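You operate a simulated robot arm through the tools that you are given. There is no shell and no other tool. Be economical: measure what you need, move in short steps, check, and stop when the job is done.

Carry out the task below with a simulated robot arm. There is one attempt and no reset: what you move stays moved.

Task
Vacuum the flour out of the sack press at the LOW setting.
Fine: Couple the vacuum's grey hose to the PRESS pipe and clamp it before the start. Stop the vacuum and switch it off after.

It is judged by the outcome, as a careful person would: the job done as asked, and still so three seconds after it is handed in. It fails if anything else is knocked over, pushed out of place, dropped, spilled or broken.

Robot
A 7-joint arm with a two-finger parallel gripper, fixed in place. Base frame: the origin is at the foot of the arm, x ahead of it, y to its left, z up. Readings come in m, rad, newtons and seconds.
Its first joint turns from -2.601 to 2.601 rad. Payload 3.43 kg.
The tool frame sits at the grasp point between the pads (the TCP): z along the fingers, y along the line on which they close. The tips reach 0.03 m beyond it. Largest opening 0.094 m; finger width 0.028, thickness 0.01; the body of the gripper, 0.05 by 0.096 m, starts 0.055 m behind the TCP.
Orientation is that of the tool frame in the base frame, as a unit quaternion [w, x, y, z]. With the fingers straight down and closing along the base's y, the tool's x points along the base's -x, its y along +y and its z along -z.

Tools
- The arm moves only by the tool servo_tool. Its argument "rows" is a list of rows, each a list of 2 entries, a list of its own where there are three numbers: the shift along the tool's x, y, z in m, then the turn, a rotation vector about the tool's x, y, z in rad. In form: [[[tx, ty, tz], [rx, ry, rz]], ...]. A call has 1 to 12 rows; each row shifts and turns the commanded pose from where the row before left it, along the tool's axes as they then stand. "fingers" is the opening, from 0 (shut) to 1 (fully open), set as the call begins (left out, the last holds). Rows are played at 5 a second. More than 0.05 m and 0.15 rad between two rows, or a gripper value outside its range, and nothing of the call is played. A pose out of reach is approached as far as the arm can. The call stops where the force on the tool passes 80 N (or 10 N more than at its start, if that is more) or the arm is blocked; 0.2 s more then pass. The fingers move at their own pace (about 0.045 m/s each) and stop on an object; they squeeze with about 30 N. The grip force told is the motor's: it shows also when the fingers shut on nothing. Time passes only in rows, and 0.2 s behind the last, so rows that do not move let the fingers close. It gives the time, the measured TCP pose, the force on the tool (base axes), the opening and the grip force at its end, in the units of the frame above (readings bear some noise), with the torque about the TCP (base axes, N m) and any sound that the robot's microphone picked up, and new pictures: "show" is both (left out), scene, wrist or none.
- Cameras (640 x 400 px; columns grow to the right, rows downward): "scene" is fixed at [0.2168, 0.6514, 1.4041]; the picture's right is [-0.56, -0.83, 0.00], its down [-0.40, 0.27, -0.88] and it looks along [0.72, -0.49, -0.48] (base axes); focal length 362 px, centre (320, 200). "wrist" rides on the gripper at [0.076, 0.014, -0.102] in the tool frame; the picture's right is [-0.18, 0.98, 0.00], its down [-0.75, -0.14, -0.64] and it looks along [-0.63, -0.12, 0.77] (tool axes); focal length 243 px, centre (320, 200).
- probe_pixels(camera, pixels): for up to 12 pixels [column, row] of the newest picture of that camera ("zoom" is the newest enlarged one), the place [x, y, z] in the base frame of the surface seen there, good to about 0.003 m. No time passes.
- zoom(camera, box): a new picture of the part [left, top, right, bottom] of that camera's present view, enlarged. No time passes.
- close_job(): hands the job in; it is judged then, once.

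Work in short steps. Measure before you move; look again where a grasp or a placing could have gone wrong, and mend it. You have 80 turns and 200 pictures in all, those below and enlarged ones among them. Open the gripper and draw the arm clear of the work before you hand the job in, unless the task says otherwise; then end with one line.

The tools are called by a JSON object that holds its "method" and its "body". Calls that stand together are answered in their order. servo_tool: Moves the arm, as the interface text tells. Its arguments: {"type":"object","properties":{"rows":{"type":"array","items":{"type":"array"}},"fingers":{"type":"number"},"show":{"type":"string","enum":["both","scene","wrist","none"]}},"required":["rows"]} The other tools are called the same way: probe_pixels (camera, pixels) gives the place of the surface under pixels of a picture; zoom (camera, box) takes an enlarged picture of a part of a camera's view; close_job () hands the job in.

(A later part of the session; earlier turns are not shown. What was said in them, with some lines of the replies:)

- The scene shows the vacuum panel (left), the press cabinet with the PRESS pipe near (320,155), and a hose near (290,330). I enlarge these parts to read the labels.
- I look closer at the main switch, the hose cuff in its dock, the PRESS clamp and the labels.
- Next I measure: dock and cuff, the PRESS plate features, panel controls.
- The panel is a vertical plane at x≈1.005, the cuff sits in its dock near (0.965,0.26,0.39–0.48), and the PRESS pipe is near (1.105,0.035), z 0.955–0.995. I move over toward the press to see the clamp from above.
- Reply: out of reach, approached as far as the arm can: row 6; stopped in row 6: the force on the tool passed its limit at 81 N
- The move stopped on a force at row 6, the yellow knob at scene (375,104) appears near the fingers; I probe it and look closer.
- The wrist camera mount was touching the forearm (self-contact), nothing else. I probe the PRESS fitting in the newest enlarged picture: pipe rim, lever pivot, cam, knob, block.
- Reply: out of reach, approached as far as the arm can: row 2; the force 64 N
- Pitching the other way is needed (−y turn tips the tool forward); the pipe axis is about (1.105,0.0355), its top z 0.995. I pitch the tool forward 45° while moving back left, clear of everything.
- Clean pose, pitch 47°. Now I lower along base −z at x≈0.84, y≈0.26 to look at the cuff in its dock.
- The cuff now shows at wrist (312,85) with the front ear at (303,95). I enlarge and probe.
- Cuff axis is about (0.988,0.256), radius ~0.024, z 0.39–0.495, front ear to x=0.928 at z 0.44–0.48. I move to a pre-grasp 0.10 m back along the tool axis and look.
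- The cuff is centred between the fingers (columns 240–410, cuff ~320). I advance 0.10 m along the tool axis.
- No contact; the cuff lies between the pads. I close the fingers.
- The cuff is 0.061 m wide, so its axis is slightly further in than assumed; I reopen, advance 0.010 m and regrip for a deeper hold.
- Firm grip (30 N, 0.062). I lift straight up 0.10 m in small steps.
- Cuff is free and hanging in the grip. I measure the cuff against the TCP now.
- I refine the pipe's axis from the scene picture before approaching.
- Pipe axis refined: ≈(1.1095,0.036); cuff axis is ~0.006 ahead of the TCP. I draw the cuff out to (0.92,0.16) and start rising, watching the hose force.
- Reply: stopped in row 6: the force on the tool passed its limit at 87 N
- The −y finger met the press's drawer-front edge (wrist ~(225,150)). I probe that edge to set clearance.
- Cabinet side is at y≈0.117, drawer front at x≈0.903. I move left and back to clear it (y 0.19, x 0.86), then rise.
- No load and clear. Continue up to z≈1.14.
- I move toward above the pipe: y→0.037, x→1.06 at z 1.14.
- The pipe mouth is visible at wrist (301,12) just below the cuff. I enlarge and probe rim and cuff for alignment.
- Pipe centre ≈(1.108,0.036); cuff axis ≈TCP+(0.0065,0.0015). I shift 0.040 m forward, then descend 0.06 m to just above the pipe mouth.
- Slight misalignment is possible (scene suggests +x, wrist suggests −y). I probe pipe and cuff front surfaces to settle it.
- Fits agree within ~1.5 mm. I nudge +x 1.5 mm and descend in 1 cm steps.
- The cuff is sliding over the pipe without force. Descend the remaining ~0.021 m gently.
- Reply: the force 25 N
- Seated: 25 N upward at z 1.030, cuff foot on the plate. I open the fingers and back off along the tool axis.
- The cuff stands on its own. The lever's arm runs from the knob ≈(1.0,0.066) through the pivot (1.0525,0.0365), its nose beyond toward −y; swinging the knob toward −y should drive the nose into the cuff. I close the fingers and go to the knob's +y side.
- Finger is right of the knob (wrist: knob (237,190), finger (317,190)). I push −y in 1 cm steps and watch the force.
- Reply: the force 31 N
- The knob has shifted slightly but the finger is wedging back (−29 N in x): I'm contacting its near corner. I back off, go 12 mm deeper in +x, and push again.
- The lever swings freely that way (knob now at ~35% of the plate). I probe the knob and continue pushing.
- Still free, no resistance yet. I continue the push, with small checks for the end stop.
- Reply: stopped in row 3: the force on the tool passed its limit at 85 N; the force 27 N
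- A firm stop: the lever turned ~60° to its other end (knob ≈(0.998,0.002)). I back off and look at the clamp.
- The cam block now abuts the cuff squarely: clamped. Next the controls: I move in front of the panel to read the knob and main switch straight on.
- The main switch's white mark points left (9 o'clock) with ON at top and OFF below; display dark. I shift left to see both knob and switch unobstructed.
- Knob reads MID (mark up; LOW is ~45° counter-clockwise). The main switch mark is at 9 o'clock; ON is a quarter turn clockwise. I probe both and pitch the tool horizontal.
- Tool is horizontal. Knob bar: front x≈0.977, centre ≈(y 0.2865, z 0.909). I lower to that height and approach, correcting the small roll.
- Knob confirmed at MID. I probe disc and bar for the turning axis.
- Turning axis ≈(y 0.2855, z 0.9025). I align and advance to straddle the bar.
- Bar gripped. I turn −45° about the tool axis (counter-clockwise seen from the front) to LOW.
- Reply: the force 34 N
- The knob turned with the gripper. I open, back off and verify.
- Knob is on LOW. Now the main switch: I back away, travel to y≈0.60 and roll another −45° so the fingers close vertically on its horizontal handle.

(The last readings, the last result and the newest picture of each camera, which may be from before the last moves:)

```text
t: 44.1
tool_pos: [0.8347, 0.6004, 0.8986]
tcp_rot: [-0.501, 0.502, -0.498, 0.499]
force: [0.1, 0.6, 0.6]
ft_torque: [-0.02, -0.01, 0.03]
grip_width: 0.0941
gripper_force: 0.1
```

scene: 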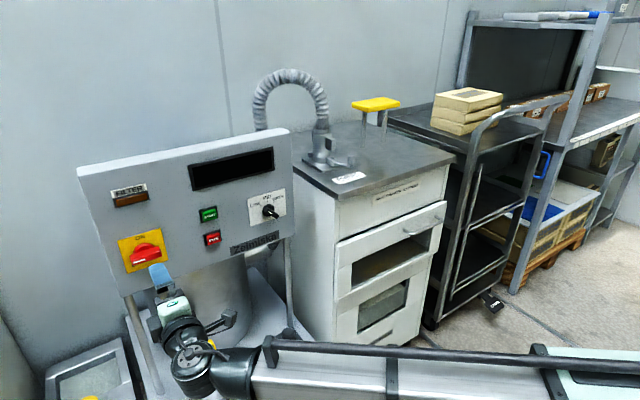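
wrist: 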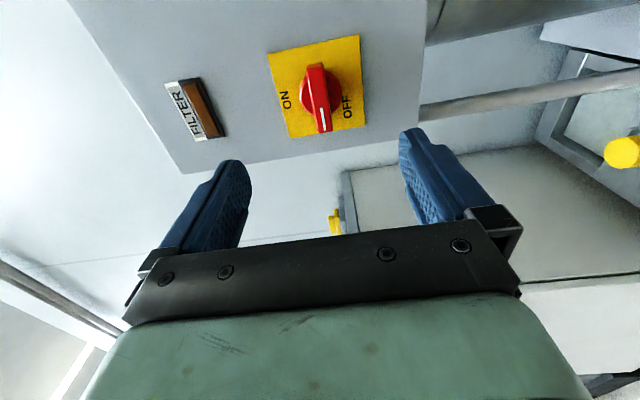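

Handle shows at wrist (320,98) in line with the fingers. I probe its ends and hub.

{"method": "probe_pixels", "body": {"camera": "wrist", "pixels": [[316, 66], [325, 128], [320, 98], [310, 95], [330, 98], [303, 98], [338, 92], [318, 75], [324, 122], [269, 52], [360, 37], [365, 127]]}}

{"method": "zoom", "body": {"camera": "wrist", "box": [250, 20, 390, 150]}}

```text
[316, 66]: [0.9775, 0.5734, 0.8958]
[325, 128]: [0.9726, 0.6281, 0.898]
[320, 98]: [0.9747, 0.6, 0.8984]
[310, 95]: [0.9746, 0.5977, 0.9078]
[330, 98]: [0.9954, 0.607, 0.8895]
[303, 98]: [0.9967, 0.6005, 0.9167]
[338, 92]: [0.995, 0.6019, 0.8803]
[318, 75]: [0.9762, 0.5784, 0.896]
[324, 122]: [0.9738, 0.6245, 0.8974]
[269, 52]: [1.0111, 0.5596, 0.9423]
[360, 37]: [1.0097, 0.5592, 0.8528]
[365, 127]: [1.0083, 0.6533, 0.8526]
```

```text
3.08 times, centred on (320, 85) of wrist
```

zoom: 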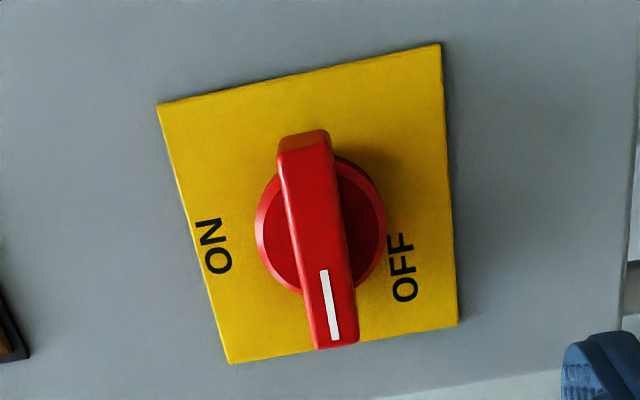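

Handle hub ≈(y 0.604, z 0.898), aligned horizontally. I check where the ON/OFF labels lie relative to it.

{"method": "probe_pixels", "body": {"camera": "zoom", "pixels": [[208, 228], [222, 264], [400, 243], [405, 290], [290, 180], [350, 180], [262, 240], [385, 230], [325, 335], [310, 145]]}}

```text
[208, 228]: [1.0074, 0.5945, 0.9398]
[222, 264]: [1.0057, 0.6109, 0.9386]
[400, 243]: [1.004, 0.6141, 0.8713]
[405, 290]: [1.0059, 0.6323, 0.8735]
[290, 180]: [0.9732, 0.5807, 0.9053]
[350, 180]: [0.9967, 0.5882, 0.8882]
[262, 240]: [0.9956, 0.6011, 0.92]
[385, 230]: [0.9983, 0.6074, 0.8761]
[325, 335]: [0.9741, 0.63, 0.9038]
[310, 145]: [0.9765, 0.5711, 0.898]
```

OFF = 9 o'clock, ON = 12 o'clock. I advance to straddle the handle and grip.

{"method": "servo_tool", "body": {"rows": [[[-0.0026, 0, 0.04], [0, 0, 0]], [[0, 0, 0.04], [0, 0, 0]], [[0, 0, 0.025], [0, 0, 0]], [[0, 0, 0.018], [0, 0, 0]], [[0, 0, 0], [0, 0, 0]]], "show": "wrist"}}

{"method": "servo_tool", "body": {"rows": [[[0, 0, 0], [0, 0, 0]], [[0, 0, 0], [0, 0, 0]], [[0, 0, 0], [0, 0, 0]], [[0, 0, 0], [0, 0, 0]], [[0, 0, 0], [0, 0, 0]]], "fingers": 0, "show": "wrist"}}

```text
t: 45.3
tool_pos: [0.9571, 0.6033, 0.9003]
tcp_rot: [-0.501, 0.503, -0.498, 0.498]
force: [0.2, -0.6, -0.8]
ft_torque: [0.02, 0.0, 0.0]
grip_width: 0.094
gripper_force: 0.0
```

wrist: 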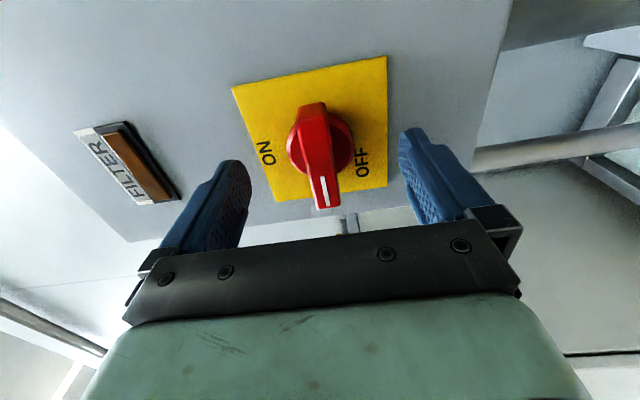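

```text
t: 46.5
tool_pos: [0.957, 0.6028, 0.9007]
tcp_rot: [-0.501, 0.502, -0.499, 0.498]
force: [0.4, 0.1, -0.5]
ft_torque: [0.23, -0.17, 0.09]
grip_width: 0.0169
gripper_force: 26.4
```

wrist: 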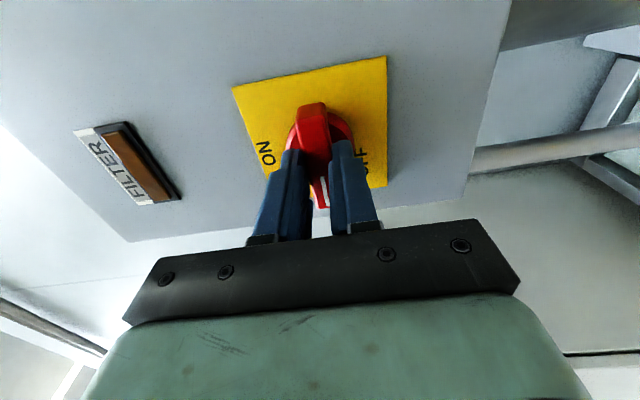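

Handle gripped. I turn +90° about the tool axis (clockwise from the front) to ON.

{"method": "servo_tool", "body": {"rows": [[[0, 0, 0], [0, 0, 0.143]], [[0, 0, 0], [0, 0, 0.143]], [[0, 0, 0], [0, 0, 0.143]], [[0, 0, 0], [0, 0, 0.143]], [[0, 0, 0], [0, 0, 0.143]], [[0, 0, 0], [0, 0, 0.143]], [[0, 0, 0], [0, 0, 0.143]], [[0, 0, 0], [0, 0, 0.143]], [[0, 0, 0], [0, 0, 0.143]], [[0, 0, 0], [0, 0, 0.143]], [[0, 0, 0], [0, 0, 0.143]], [[0, 0, 0], [0, 0, 0]]]}}

{"method": "zoom", "body": {"camera": "scene", "box": [80, 130, 320, 280]}}

```text
t: 49.1
tool_pos: [0.9573, 0.6049, 0.8982]
tcp_rot: [0.706, -0.003, 0.708, 0.004]
force: [10.7, 8.4, -3.7]
ft_torque: [-0.15, -0.72, -0.15]
grip_width: 0.0169
gripper_force: 44.7
```

scene: 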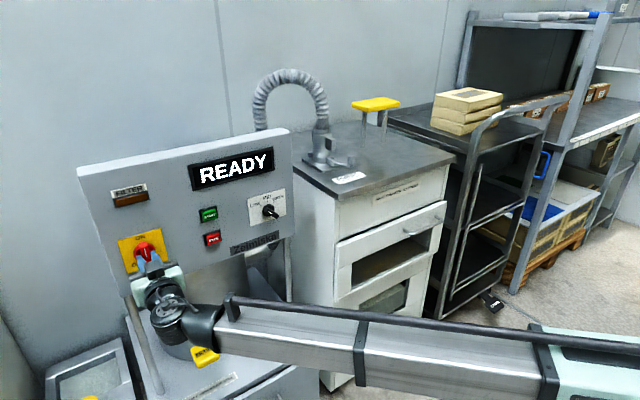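
wrist: 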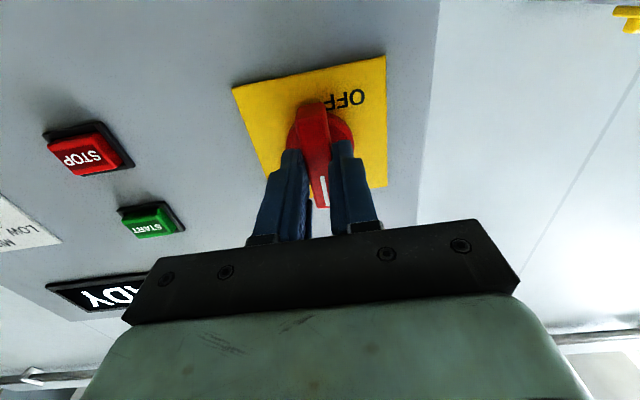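

```text
2.67 times, centred on (200, 205) of scene
```

zoom: 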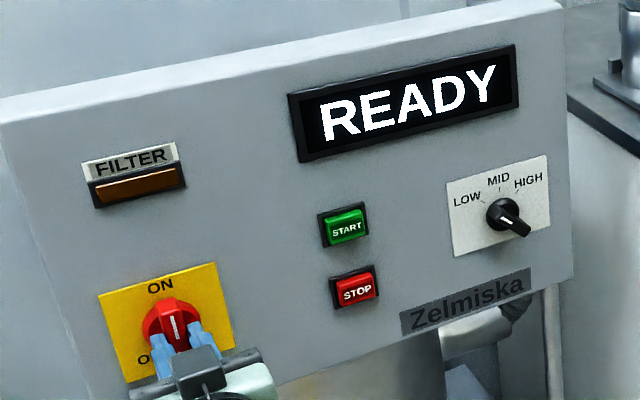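

READY shows. I release, back off, and probe the START and STOP buttons.

{"method": "servo_tool", "body": {"rows": [[[0, 0, 0], [0, 0, 0]], [[0, 0, 0], [0, 0, 0]], [[0, 0, -0.04], [0, 0, 0]], [[0, 0, -0.04], [0, 0, 0]], [[0, -0.04, 0], [0, 0, 0]], [[0, -0.04, 0], [0, 0, 0]], [[0, -0.035, 0], [0, 0, 0]]], "fingers": 1}}

{"method": "zoom", "body": {"camera": "scene", "box": [180, 195, 250, 255]}}

{"method": "probe_pixels", "body": {"camera": "scene", "pixels": [[209, 215], [203, 217], [215, 212], [213, 238], [208, 240], [219, 236], [209, 210], [210, 219]]}}

```text
t: 50.7
tool_pos: [0.8763, 0.4877, 0.8987]
tcp_rot: [0.707, -0.003, 0.707, 0.002]
force: [-0.2, -1.2, 0.2]
ft_torque: [0.0, -0.03, -0.02]
grip_width: 0.0938
gripper_force: 0.0
```

scene: 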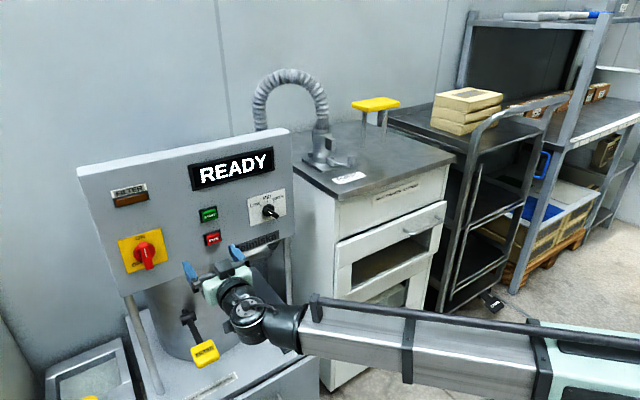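
wrist: 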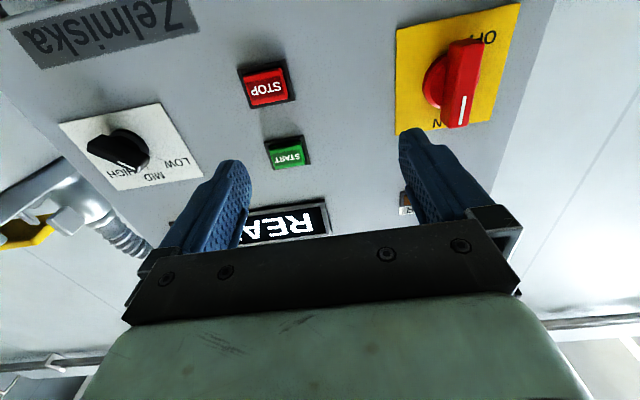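

```text
6.67 times, centred on (215, 225) of scene
```

zoom: 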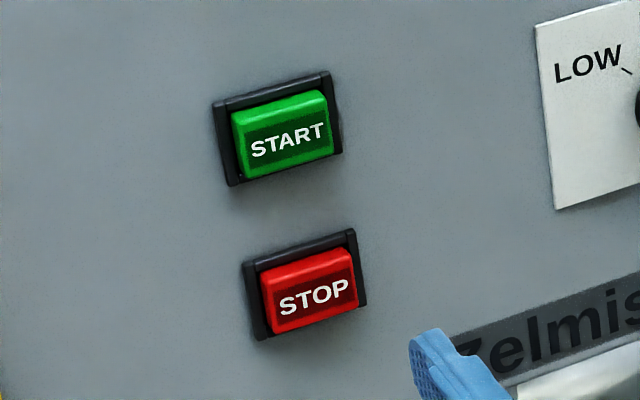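

```text
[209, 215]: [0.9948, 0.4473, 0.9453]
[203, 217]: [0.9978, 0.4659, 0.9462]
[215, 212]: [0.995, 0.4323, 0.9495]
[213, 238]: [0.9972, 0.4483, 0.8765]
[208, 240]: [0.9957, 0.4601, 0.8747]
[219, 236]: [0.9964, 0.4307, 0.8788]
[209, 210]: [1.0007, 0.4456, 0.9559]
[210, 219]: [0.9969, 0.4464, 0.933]
```

START centre ≈(0.995,0.448,0.945), STOP ≈(0.996,0.447,0.876). I close the fingers and line up in front of START.

{"method": "servo_tool", "body": {"rows": [[[-0.0465, 0, 0], [0, 0, 0]], [[0, -0.04, 0], [0, 0, 0]], [[0, 0, 0], [0, 0, 0]], [[0, 0, 0], [0, 0, 0]], [[0, 0, 0], [0, 0, 0]], [[0, 0, 0.04], [0, 0, 0]], [[0, 0, 0.03], [0, 0, 0]], [[0, 0, 0], [0, 0, 0]]], "fingers": 0}}

{"method": "zoom", "body": {"camera": "scene", "box": [160, 190, 260, 270]}}

```text
t: 52.5
tool_pos: [0.9481, 0.4493, 0.9475]
tcp_rot: [0.706, -0.003, 0.708, 0.002]
force: [0.0, 0.3, -0.4]
ft_torque: [0.02, 0.0, -0.01]
grip_width: 0.0002
gripper_force: 29.7
```

scene: 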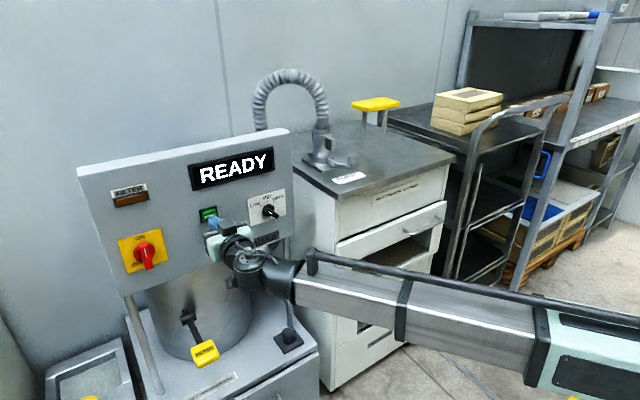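
wrist: 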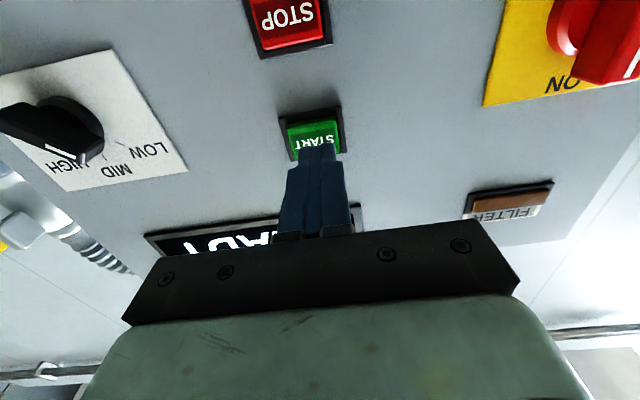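

```text
5.00 times, centred on (210, 230) of scene
```

zoom: 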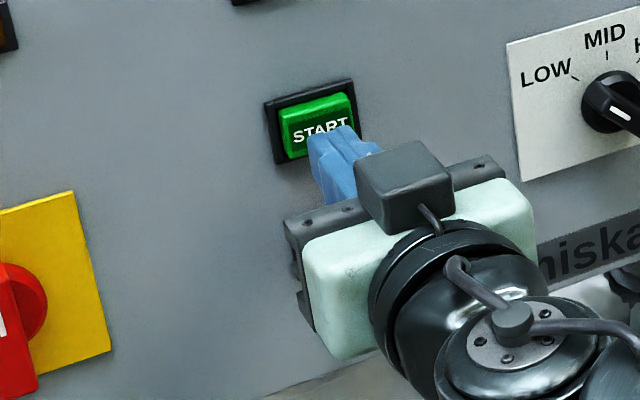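

The finger is in front of START. I press in small steps.

{"method": "servo_tool", "body": {"rows": [[[0, 0, 0.01], [0, 0, 0]], [[0, 0, 0.006], [0, 0, 0]], [[0, 0, 0.004], [0, 0, 0]], [[0, 0, 0.003], [0, 0, 0]]], "show": "scene"}}

```text
t: 53.5
tool_pos: [0.9692, 0.4496, 0.9455]
tcp_rot: [0.706, -0.002, 0.708, 0.002]
force: [-0.6, 0.1, -0.3]
ft_torque: [0.02, 0.0, -0.01]
grip_width: 0.0
gripper_force: 29.5
```

scene: 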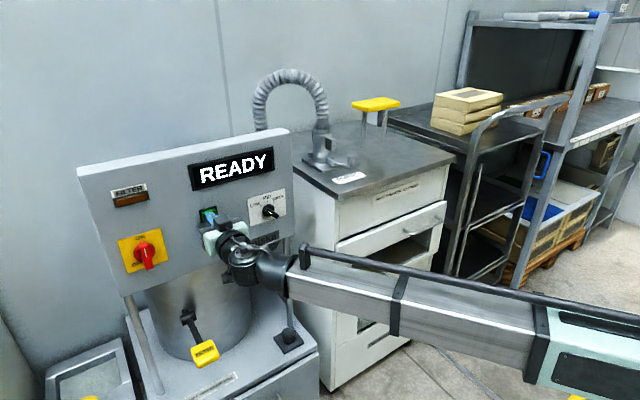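

No contact force yet; press a few millimetres further.

{"method": "servo_tool", "body": {"rows": [[[0, 0, 0.003], [0, 0, 0]], [[0, 0, 0.003], [0, 0, 0]]], "show": "scene"}}

```text
t: 54.1
tool_pos: [0.9745, 0.4491, 0.9468]
tcp_rot: [0.707, -0.002, 0.707, 0.002]
force: [-10.8, 0.1, -3.5]
ft_torque: [-0.04, 0.05, -0.05]
grip_width: 0.0001
gripper_force: 29.5
heard: click
```

scene: 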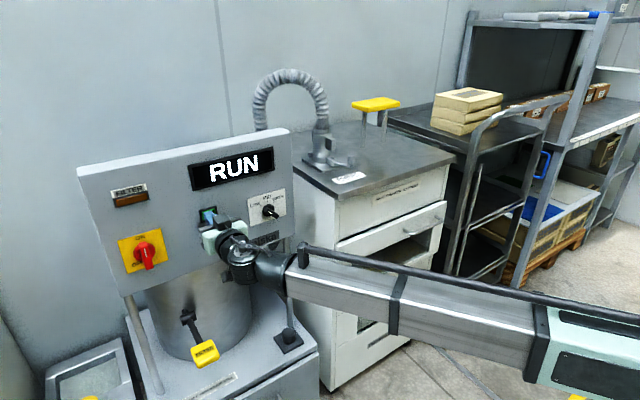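

Click and RUN. I back off, hover before STOP and watch the display.

{"method": "servo_tool", "body": {"rows": [[[0, 0, -0.03], [0, 0, 0]], [[0.035, 0, 0], [0, 0, 0]], [[0.035, 0, 0], [0, 0, 0]], [[0, 0, 0], [0, 0, 0]], [[0, 0, 0], [0, 0, 0]], [[0, 0, 0], [0, 0, 0]]]}}

{"method": "zoom", "body": {"camera": "scene", "box": [80, 130, 320, 280]}}

```text
t: 55.5
tool_pos: [0.9456, 0.4491, 0.8765]
tcp_rot: [0.707, -0.003, 0.707, 0.003]
force: [0.2, -0.3, 0.0]
ft_torque: [-0.02, -0.02, 0.0]
grip_width: 0.0
gripper_force: 30.1
```

scene: 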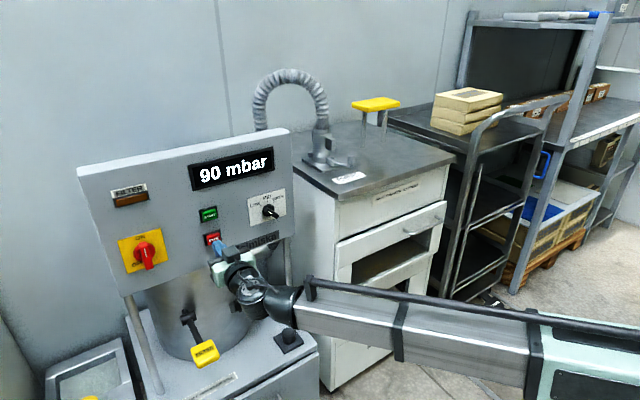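
wrist: 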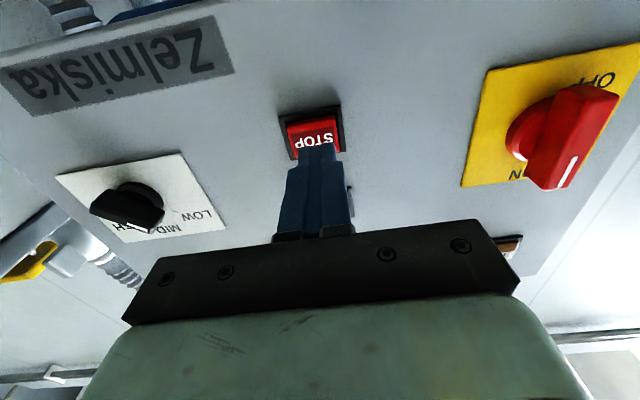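

```text
2.67 times, centred on (200, 205) of scene
```

zoom: 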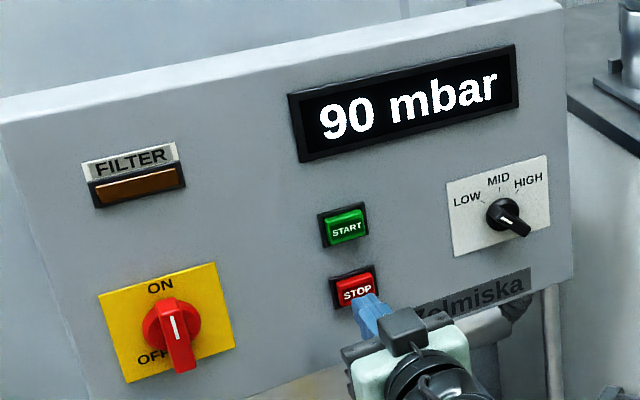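

Display reads 90 mbar. I wait and keep watching.

{"method": "servo_tool", "body": {"rows": [[[0, 0, 0], [0, 0, 0]], [[0, 0, 0], [0, 0, 0]], [[0, 0, 0], [0, 0, 0]], [[0, 0, 0], [0, 0, 0]], [[0, 0, 0], [0, 0, 0]], [[0, 0, 0], [0, 0, 0]], [[0, 0, 0], [0, 0, 0]], [[0, 0, 0], [0, 0, 0]], [[0, 0, 0], [0, 0, 0]], [[0, 0, 0], [0, 0, 0]], [[0, 0, 0], [0, 0, 0]], [[0, 0, 0], [0, 0, 0]]], "show": "scene"}}

```text
t: 58.1
tool_pos: [0.9456, 0.45, 0.8775]
tcp_rot: [0.707, -0.002, 0.707, 0.002]
force: [0.9, -0.3, 0.1]
ft_torque: [0.03, 0.01, 0.02]
grip_width: 0.0001
gripper_force: 30.1
```

scene: 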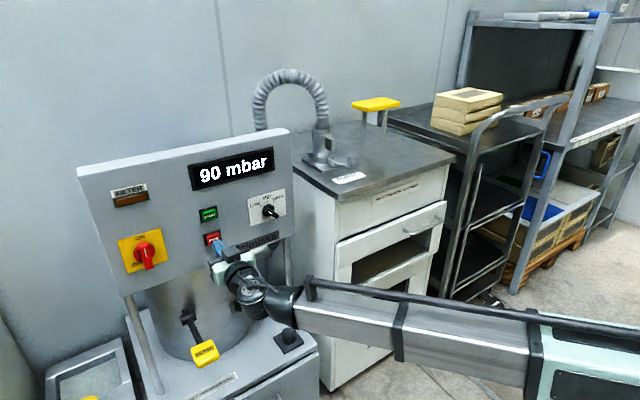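

Still 90 mbar. I look at the press windows for remaining flour and wait on.

{"method": "servo_tool", "body": {"rows": [[[0, 0, 0], [0, 0, 0]], [[0, 0, 0], [0, 0, 0]], [[0, 0, 0], [0, 0, 0]], [[0, 0, 0], [0, 0, 0]], [[0, 0, 0], [0, 0, 0]], [[0, 0, 0], [0, 0, 0]], [[0, 0, 0], [0, 0, 0]], [[0, 0, 0], [0, 0, 0]], [[0, 0, 0], [0, 0, 0]], [[0, 0, 0], [0, 0, 0]], [[0, 0, 0], [0, 0, 0]], [[0, 0, 0], [0, 0, 0]]], "show": "scene"}}

{"method": "zoom", "body": {"camera": "scene", "box": [300, 120, 460, 320]}}

```text
t: 60.7
tool_pos: [0.9462, 0.4485, 0.876]
tcp_rot: [0.707, -0.002, 0.708, 0.002]
force: [-0.1, 0.2, -0.4]
ft_torque: [0.02, -0.01, -0.01]
grip_width: 0.0001
gripper_force: 29.8
```

scene: 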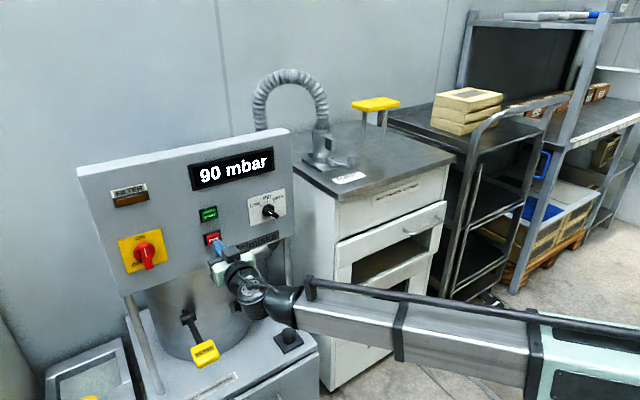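

```text
2.00 times, centred on (380, 220) of scene
```

zoom: 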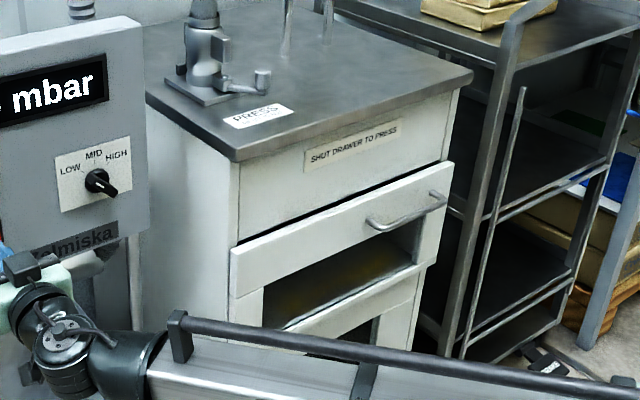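

No change yet; keep waiting.

{"method": "servo_tool", "body": {"rows": [[[0, 0, 0], [0, 0, 0]], [[0, 0, 0], [0, 0, 0]], [[0, 0, 0], [0, 0, 0]], [[0, 0, 0], [0, 0, 0]], [[0, 0, 0], [0, 0, 0]], [[0, 0, 0], [0, 0, 0]], [[0, 0, 0], [0, 0, 0]], [[0, 0, 0], [0, 0, 0]], [[0, 0, 0], [0, 0, 0]], [[0, 0, 0], [0, 0, 0]], [[0, 0, 0], [0, 0, 0]], [[0, 0, 0], [0, 0, 0]]], "show": "scene"}}

{"method": "servo_tool", "body": {"rows": [[[0, 0, 0], [0, 0, 0]], [[0, 0, 0], [0, 0, 0]], [[0, 0, 0], [0, 0, 0]], [[0, 0, 0], [0, 0, 0]], [[0, 0, 0], [0, 0, 0]], [[0, 0, 0], [0, 0, 0]], [[0, 0, 0], [0, 0, 0]], [[0, 0, 0], [0, 0, 0]], [[0, 0, 0], [0, 0, 0]], [[0, 0, 0], [0, 0, 0]], [[0, 0, 0], [0, 0, 0]], [[0, 0, 0], [0, 0, 0]]], "show": "scene"}}

```text
t: 63.3
tool_pos: [0.9471, 0.4494, 0.8766]
tcp_rot: [0.706, -0.003, 0.708, 0.002]
force: [-1.5, -0.1, 0.3]
ft_torque: [0.01, -0.02, 0.01]
grip_width: 0.0
gripper_force: 30.1
```

scene: 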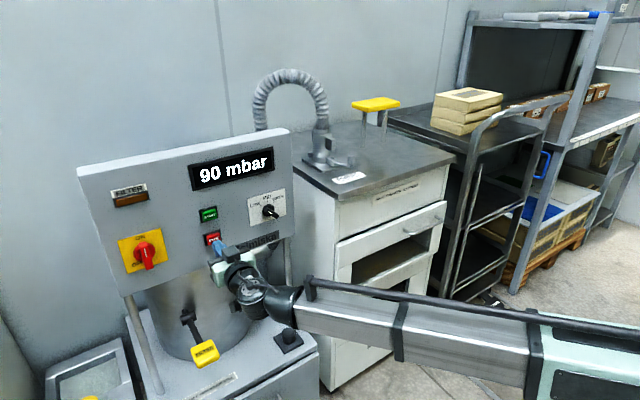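

```text
t: 65.9
tool_pos: [0.9467, 0.4487, 0.8759]
tcp_rot: [0.707, -0.001, 0.707, 0.001]
force: [0.5, 0.1, 1.0]
ft_torque: [-0.03, -0.01, 0.0]
grip_width: 0.0
gripper_force: 30.1
```

scene: 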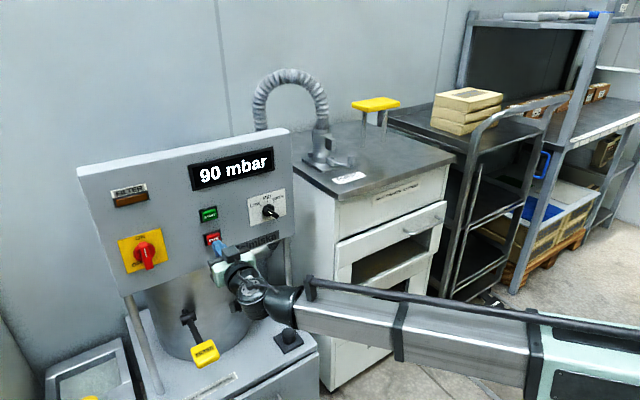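

The lower press window (scene ~(380,310)) is hidden by the forearm; it may show the flour level. I raise the arm to see it while the vacuum runs.

{"method": "servo_tool", "body": {"rows": [[[0, 0, -0.05], [0, 0, 0]], [[0, 0, -0.05], [0, 0, 0]], [[-0.05, 0, 0], [0, 0, 0]], [[-0.05, 0, 0], [0, 0, 0]], [[-0.05, 0, 0], [0, 0, 0]], [[-0.05, 0, 0], [0, 0, 0]], [[-0.05, 0, 0], [0, 0, 0]]], "show": "scene"}}

{"method": "zoom", "body": {"camera": "scene", "box": [320, 180, 460, 380]}}

```text
t: 67.5
tool_pos: [0.8467, 0.4497, 1.127]
tcp_rot: [0.707, -0.003, 0.707, 0.003]
force: [-1.1, 0.0, -0.3]
ft_torque: [0.02, -0.02, -0.01]
grip_width: 0.0
gripper_force: 29.5
```

scene: 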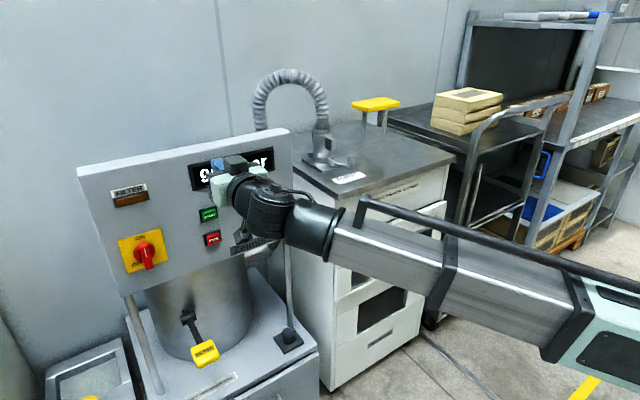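

```text
2.00 times, centred on (390, 280) of scene
```

zoom: 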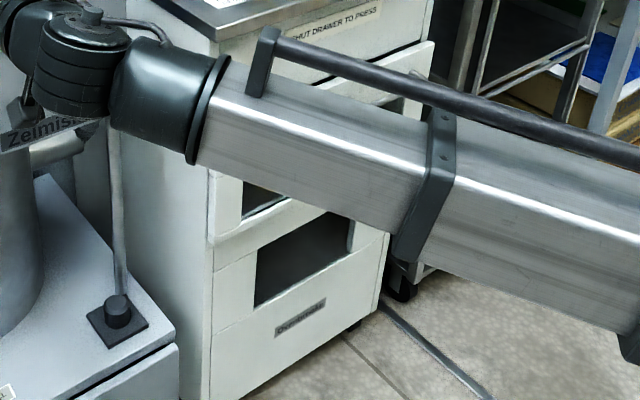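

The window, earlier filled pale, is now dark to the bottom: the flour is out. I return to STOP and press it.

{"method": "servo_tool", "body": {"rows": [[[0.05, 0, 0], [0, 0, 0]], [[0.05, 0, 0], [0, 0, 0]], [[0.05, 0, 0], [0, 0, 0]], [[0.05, 0, 0], [0, 0, 0]], [[0.05, 0, 0], [0, 0, 0]], [[0, 0, 0.05], [0, 0, 0]], [[0, 0, 0.05], [0, 0, 0]], [[0, 0, 0.015], [0, 0, 0]], [[0, 0, 0.005], [0, 0, 0]]], "show": "scene"}}

{"method": "servo_tool", "body": {"rows": [[[0, 0, 0.004], [0, 0, 0]], [[0, 0, 0.004], [0, 0, 0]]], "show": "scene"}}

```text
t: 69.5
tool_pos: [0.9668, 0.4489, 0.8763]
tcp_rot: [0.706, -0.002, 0.708, 0.001]
force: [-0.1, -0.7, 0.1]
ft_torque: [0.01, -0.01, 0.01]
grip_width: 0.0
gripper_force: 30.0
```

scene: 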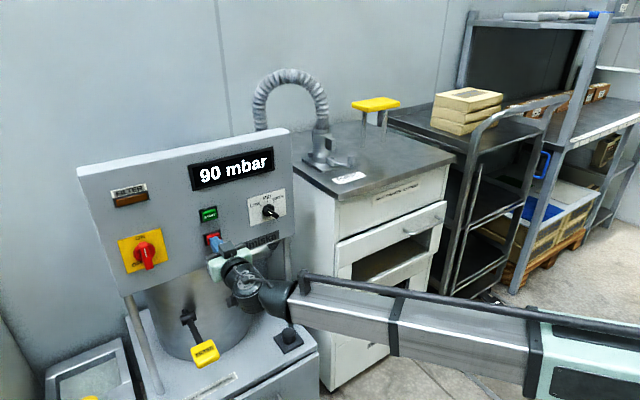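

```text
t: 70.1
tool_pos: [0.9733, 0.4494, 0.8762]
tcp_rot: [0.707, -0.002, 0.708, 0.002]
force: [-4.5, -0.7, -1.3]
ft_torque: [0.01, 0.02, -0.08]
grip_width: 0.0
gripper_force: 29.9
heard: click
```

scene: 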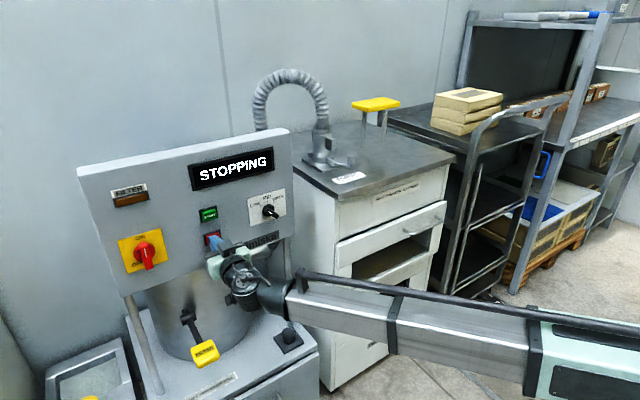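

STOPPING. I back off, open, and move in front of the main switch while it runs down.

{"method": "servo_tool", "body": {"rows": [[[0, 0, -0.05], [0, 0, 0]], [[0, 0, -0.045], [0, 0, 0]], [[-0.022, 0.04, 0], [0, 0, 0]], [[0, 0.04, 0], [0, 0, 0]], [[0, 0.04, 0], [0, 0, 0]], [[0, 0.034, 0], [0, 0, 0]], [[0, 0, 0], [0, 0, 0]], [[0, 0, 0], [0, 0, 0]], [[0, 0, 0], [0, 0, 0]]], "fingers": 1}}

{"method": "probe_pixels", "body": {"camera": "wrist", "pixels": [[320, 100], [320, 110], [318, 120], [316, 90]]}}

```text
t: 72.1
tool_pos: [0.8771, 0.6027, 0.8988]
tcp_rot: [0.706, -0.002, 0.708, 0.001]
force: [0.6, -0.6, -0.1]
ft_torque: [-0.02, 0.01, 0.01]
grip_width: 0.0941
gripper_force: 0.0
```

scene: 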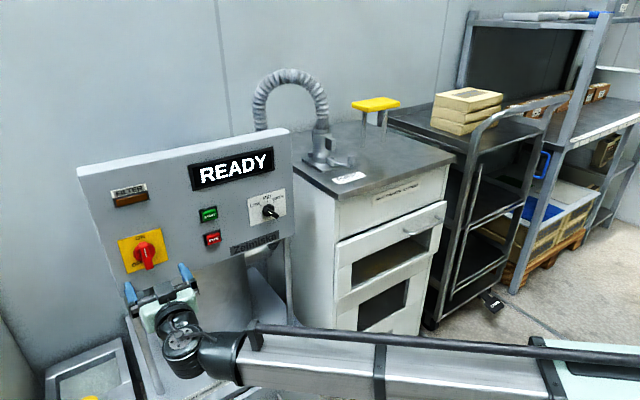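
wrist: 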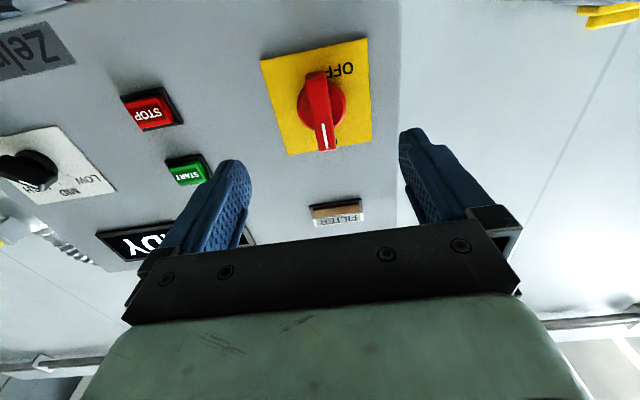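

```text
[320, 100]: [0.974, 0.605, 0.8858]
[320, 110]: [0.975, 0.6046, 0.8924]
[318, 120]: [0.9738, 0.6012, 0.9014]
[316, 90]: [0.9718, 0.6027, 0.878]
```

READY again, filter lamp dark, press window empty. I advance on the handle, which is centred, and grip.

{"method": "servo_tool", "body": {"rows": [[[0, 0.001, 0.04], [0, 0, 0]], [[0, 0, 0.025], [0, 0, 0]], [[0, 0, 0.016], [0, 0, 0]], [[0, 0, 0], [0, 0, 0]]], "show": "none"}}

{"method": "servo_tool", "body": {"rows": [[[0, 0, 0], [0, 0, 0]], [[0, 0, 0], [0, 0, 0]], [[0, 0, 0], [0, 0, 0]], [[0, 0, 0], [0, 0, 0]], [[0, 0, 0], [0, 0, 0]]], "fingers": 0, "show": "wrist"}}

```text
t: 73.1
tool_pos: [0.9578, 0.604, 0.8985]
tcp_rot: [0.707, -0.003, 0.707, 0.002]
force: [0.9, -0.4, -0.4]
ft_torque: [-0.03, 0.0, 0.0]
grip_width: 0.0939
gripper_force: 0.2
```

```text
t: 74.3
tool_pos: [0.9582, 0.6057, 0.8994]
tcp_rot: [0.706, -0.003, 0.708, 0.002]
force: [1.3, 5.0, 0.9]
ft_torque: [0.01, 0.13, -0.2]
grip_width: 0.0172
gripper_force: 27.2
```

wrist: 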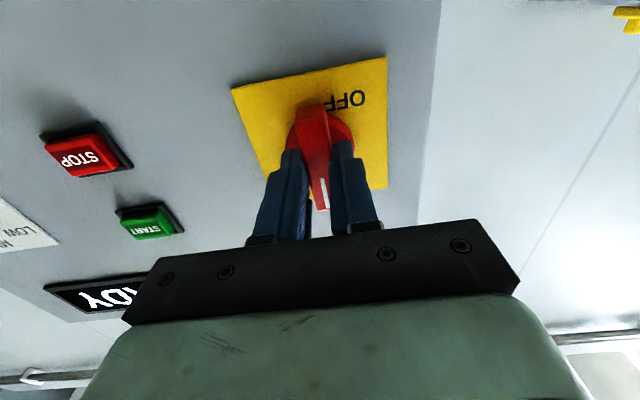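

Gripped. I turn −90° back to OFF.

{"method": "servo_tool", "body": {"rows": [[[0, 0, 0], [0, 0, -0.143]], [[0, 0, 0], [0, 0, -0.143]], [[0, 0, 0], [0, 0, -0.143]], [[0, 0, 0], [0, 0, -0.143]], [[0, 0, 0], [0, 0, -0.143]], [[0, 0, 0], [0, 0, -0.143]], [[0, 0, 0], [0, 0, -0.143]], [[0, 0, 0], [0, 0, -0.143]], [[0, 0, 0], [0, 0, -0.143]], [[0, 0, 0], [0, 0, -0.143]], [[0, 0, 0], [0, 0, -0.143]], [[0, 0, 0], [0, 0, 0]]], "show": "none"}}

{"method": "servo_tool", "body": {"rows": [[[0, 0, 0], [0, 0, 0]], [[0, 0, 0], [0, 0, 0]], [[0, 0, 0], [0, 0, 0]], [[0, 0, -0.04], [0, 0, 0]], [[0, 0, -0.04], [0, 0, 0]], [[0, 0, -0.05], [0, 0, 0]], [[0, 0, -0.05], [0, 0, 0]]], "fingers": 1}}

{"method": "zoom", "body": {"camera": "scene", "box": [80, 100, 380, 290]}}

```text
t: 76.9
tool_pos: [0.9584, 0.6026, 0.9003]
tcp_rot: [-0.501, 0.502, -0.498, 0.499]
force: [2.2, 0.7, 23.3]
ft_torque: [0.43, -0.5, 0.0]
grip_width: 0.0173
gripper_force: 45.1
```

```text
t: 78.5
tool_pos: [0.7794, 0.6009, 0.8987]
tcp_rot: [-0.501, 0.502, -0.499, 0.498]
force: [-0.1, -0.1, 0.1]
ft_torque: [0.04, -0.03, 0.01]
grip_width: 0.0942
gripper_force: 0.0
```

scene: 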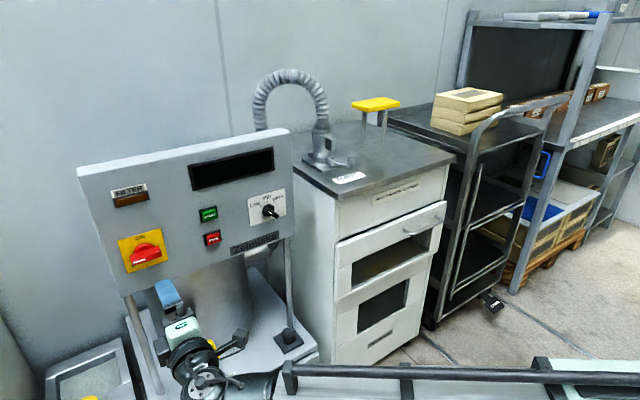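
wrist: 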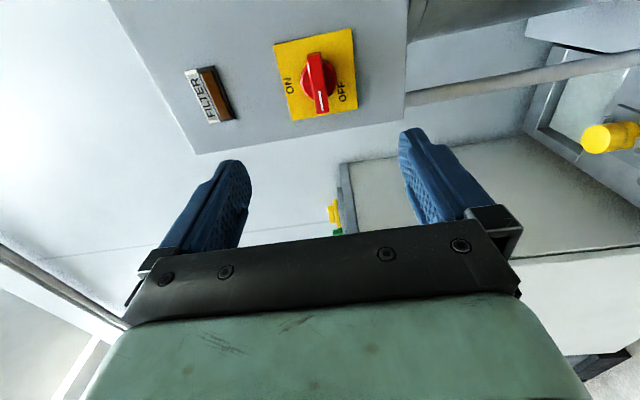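

```text
2.11 times, centred on (230, 195) of scene
```

zoom: 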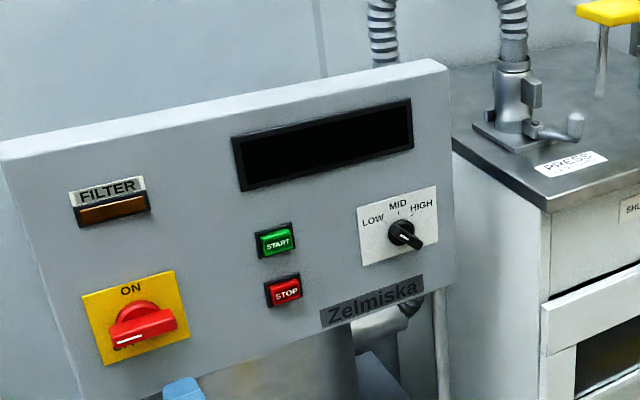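

The display is dark, the switch is at OFF, the knob is on LOW, the hose is still clamped and the press window is empty. The gripper is open and clear, so I hand in.

{"method": "close_job", "body": {}}

```text
The job is handed in.
```

The flour was vacuumed out of the sack press at LOW: the press window, pale with flour at the start, is now dark to the bottom. The grey hose was coupled to the PRESS pipe and clamped before the start, and the vacuum was then stopped and switched off.
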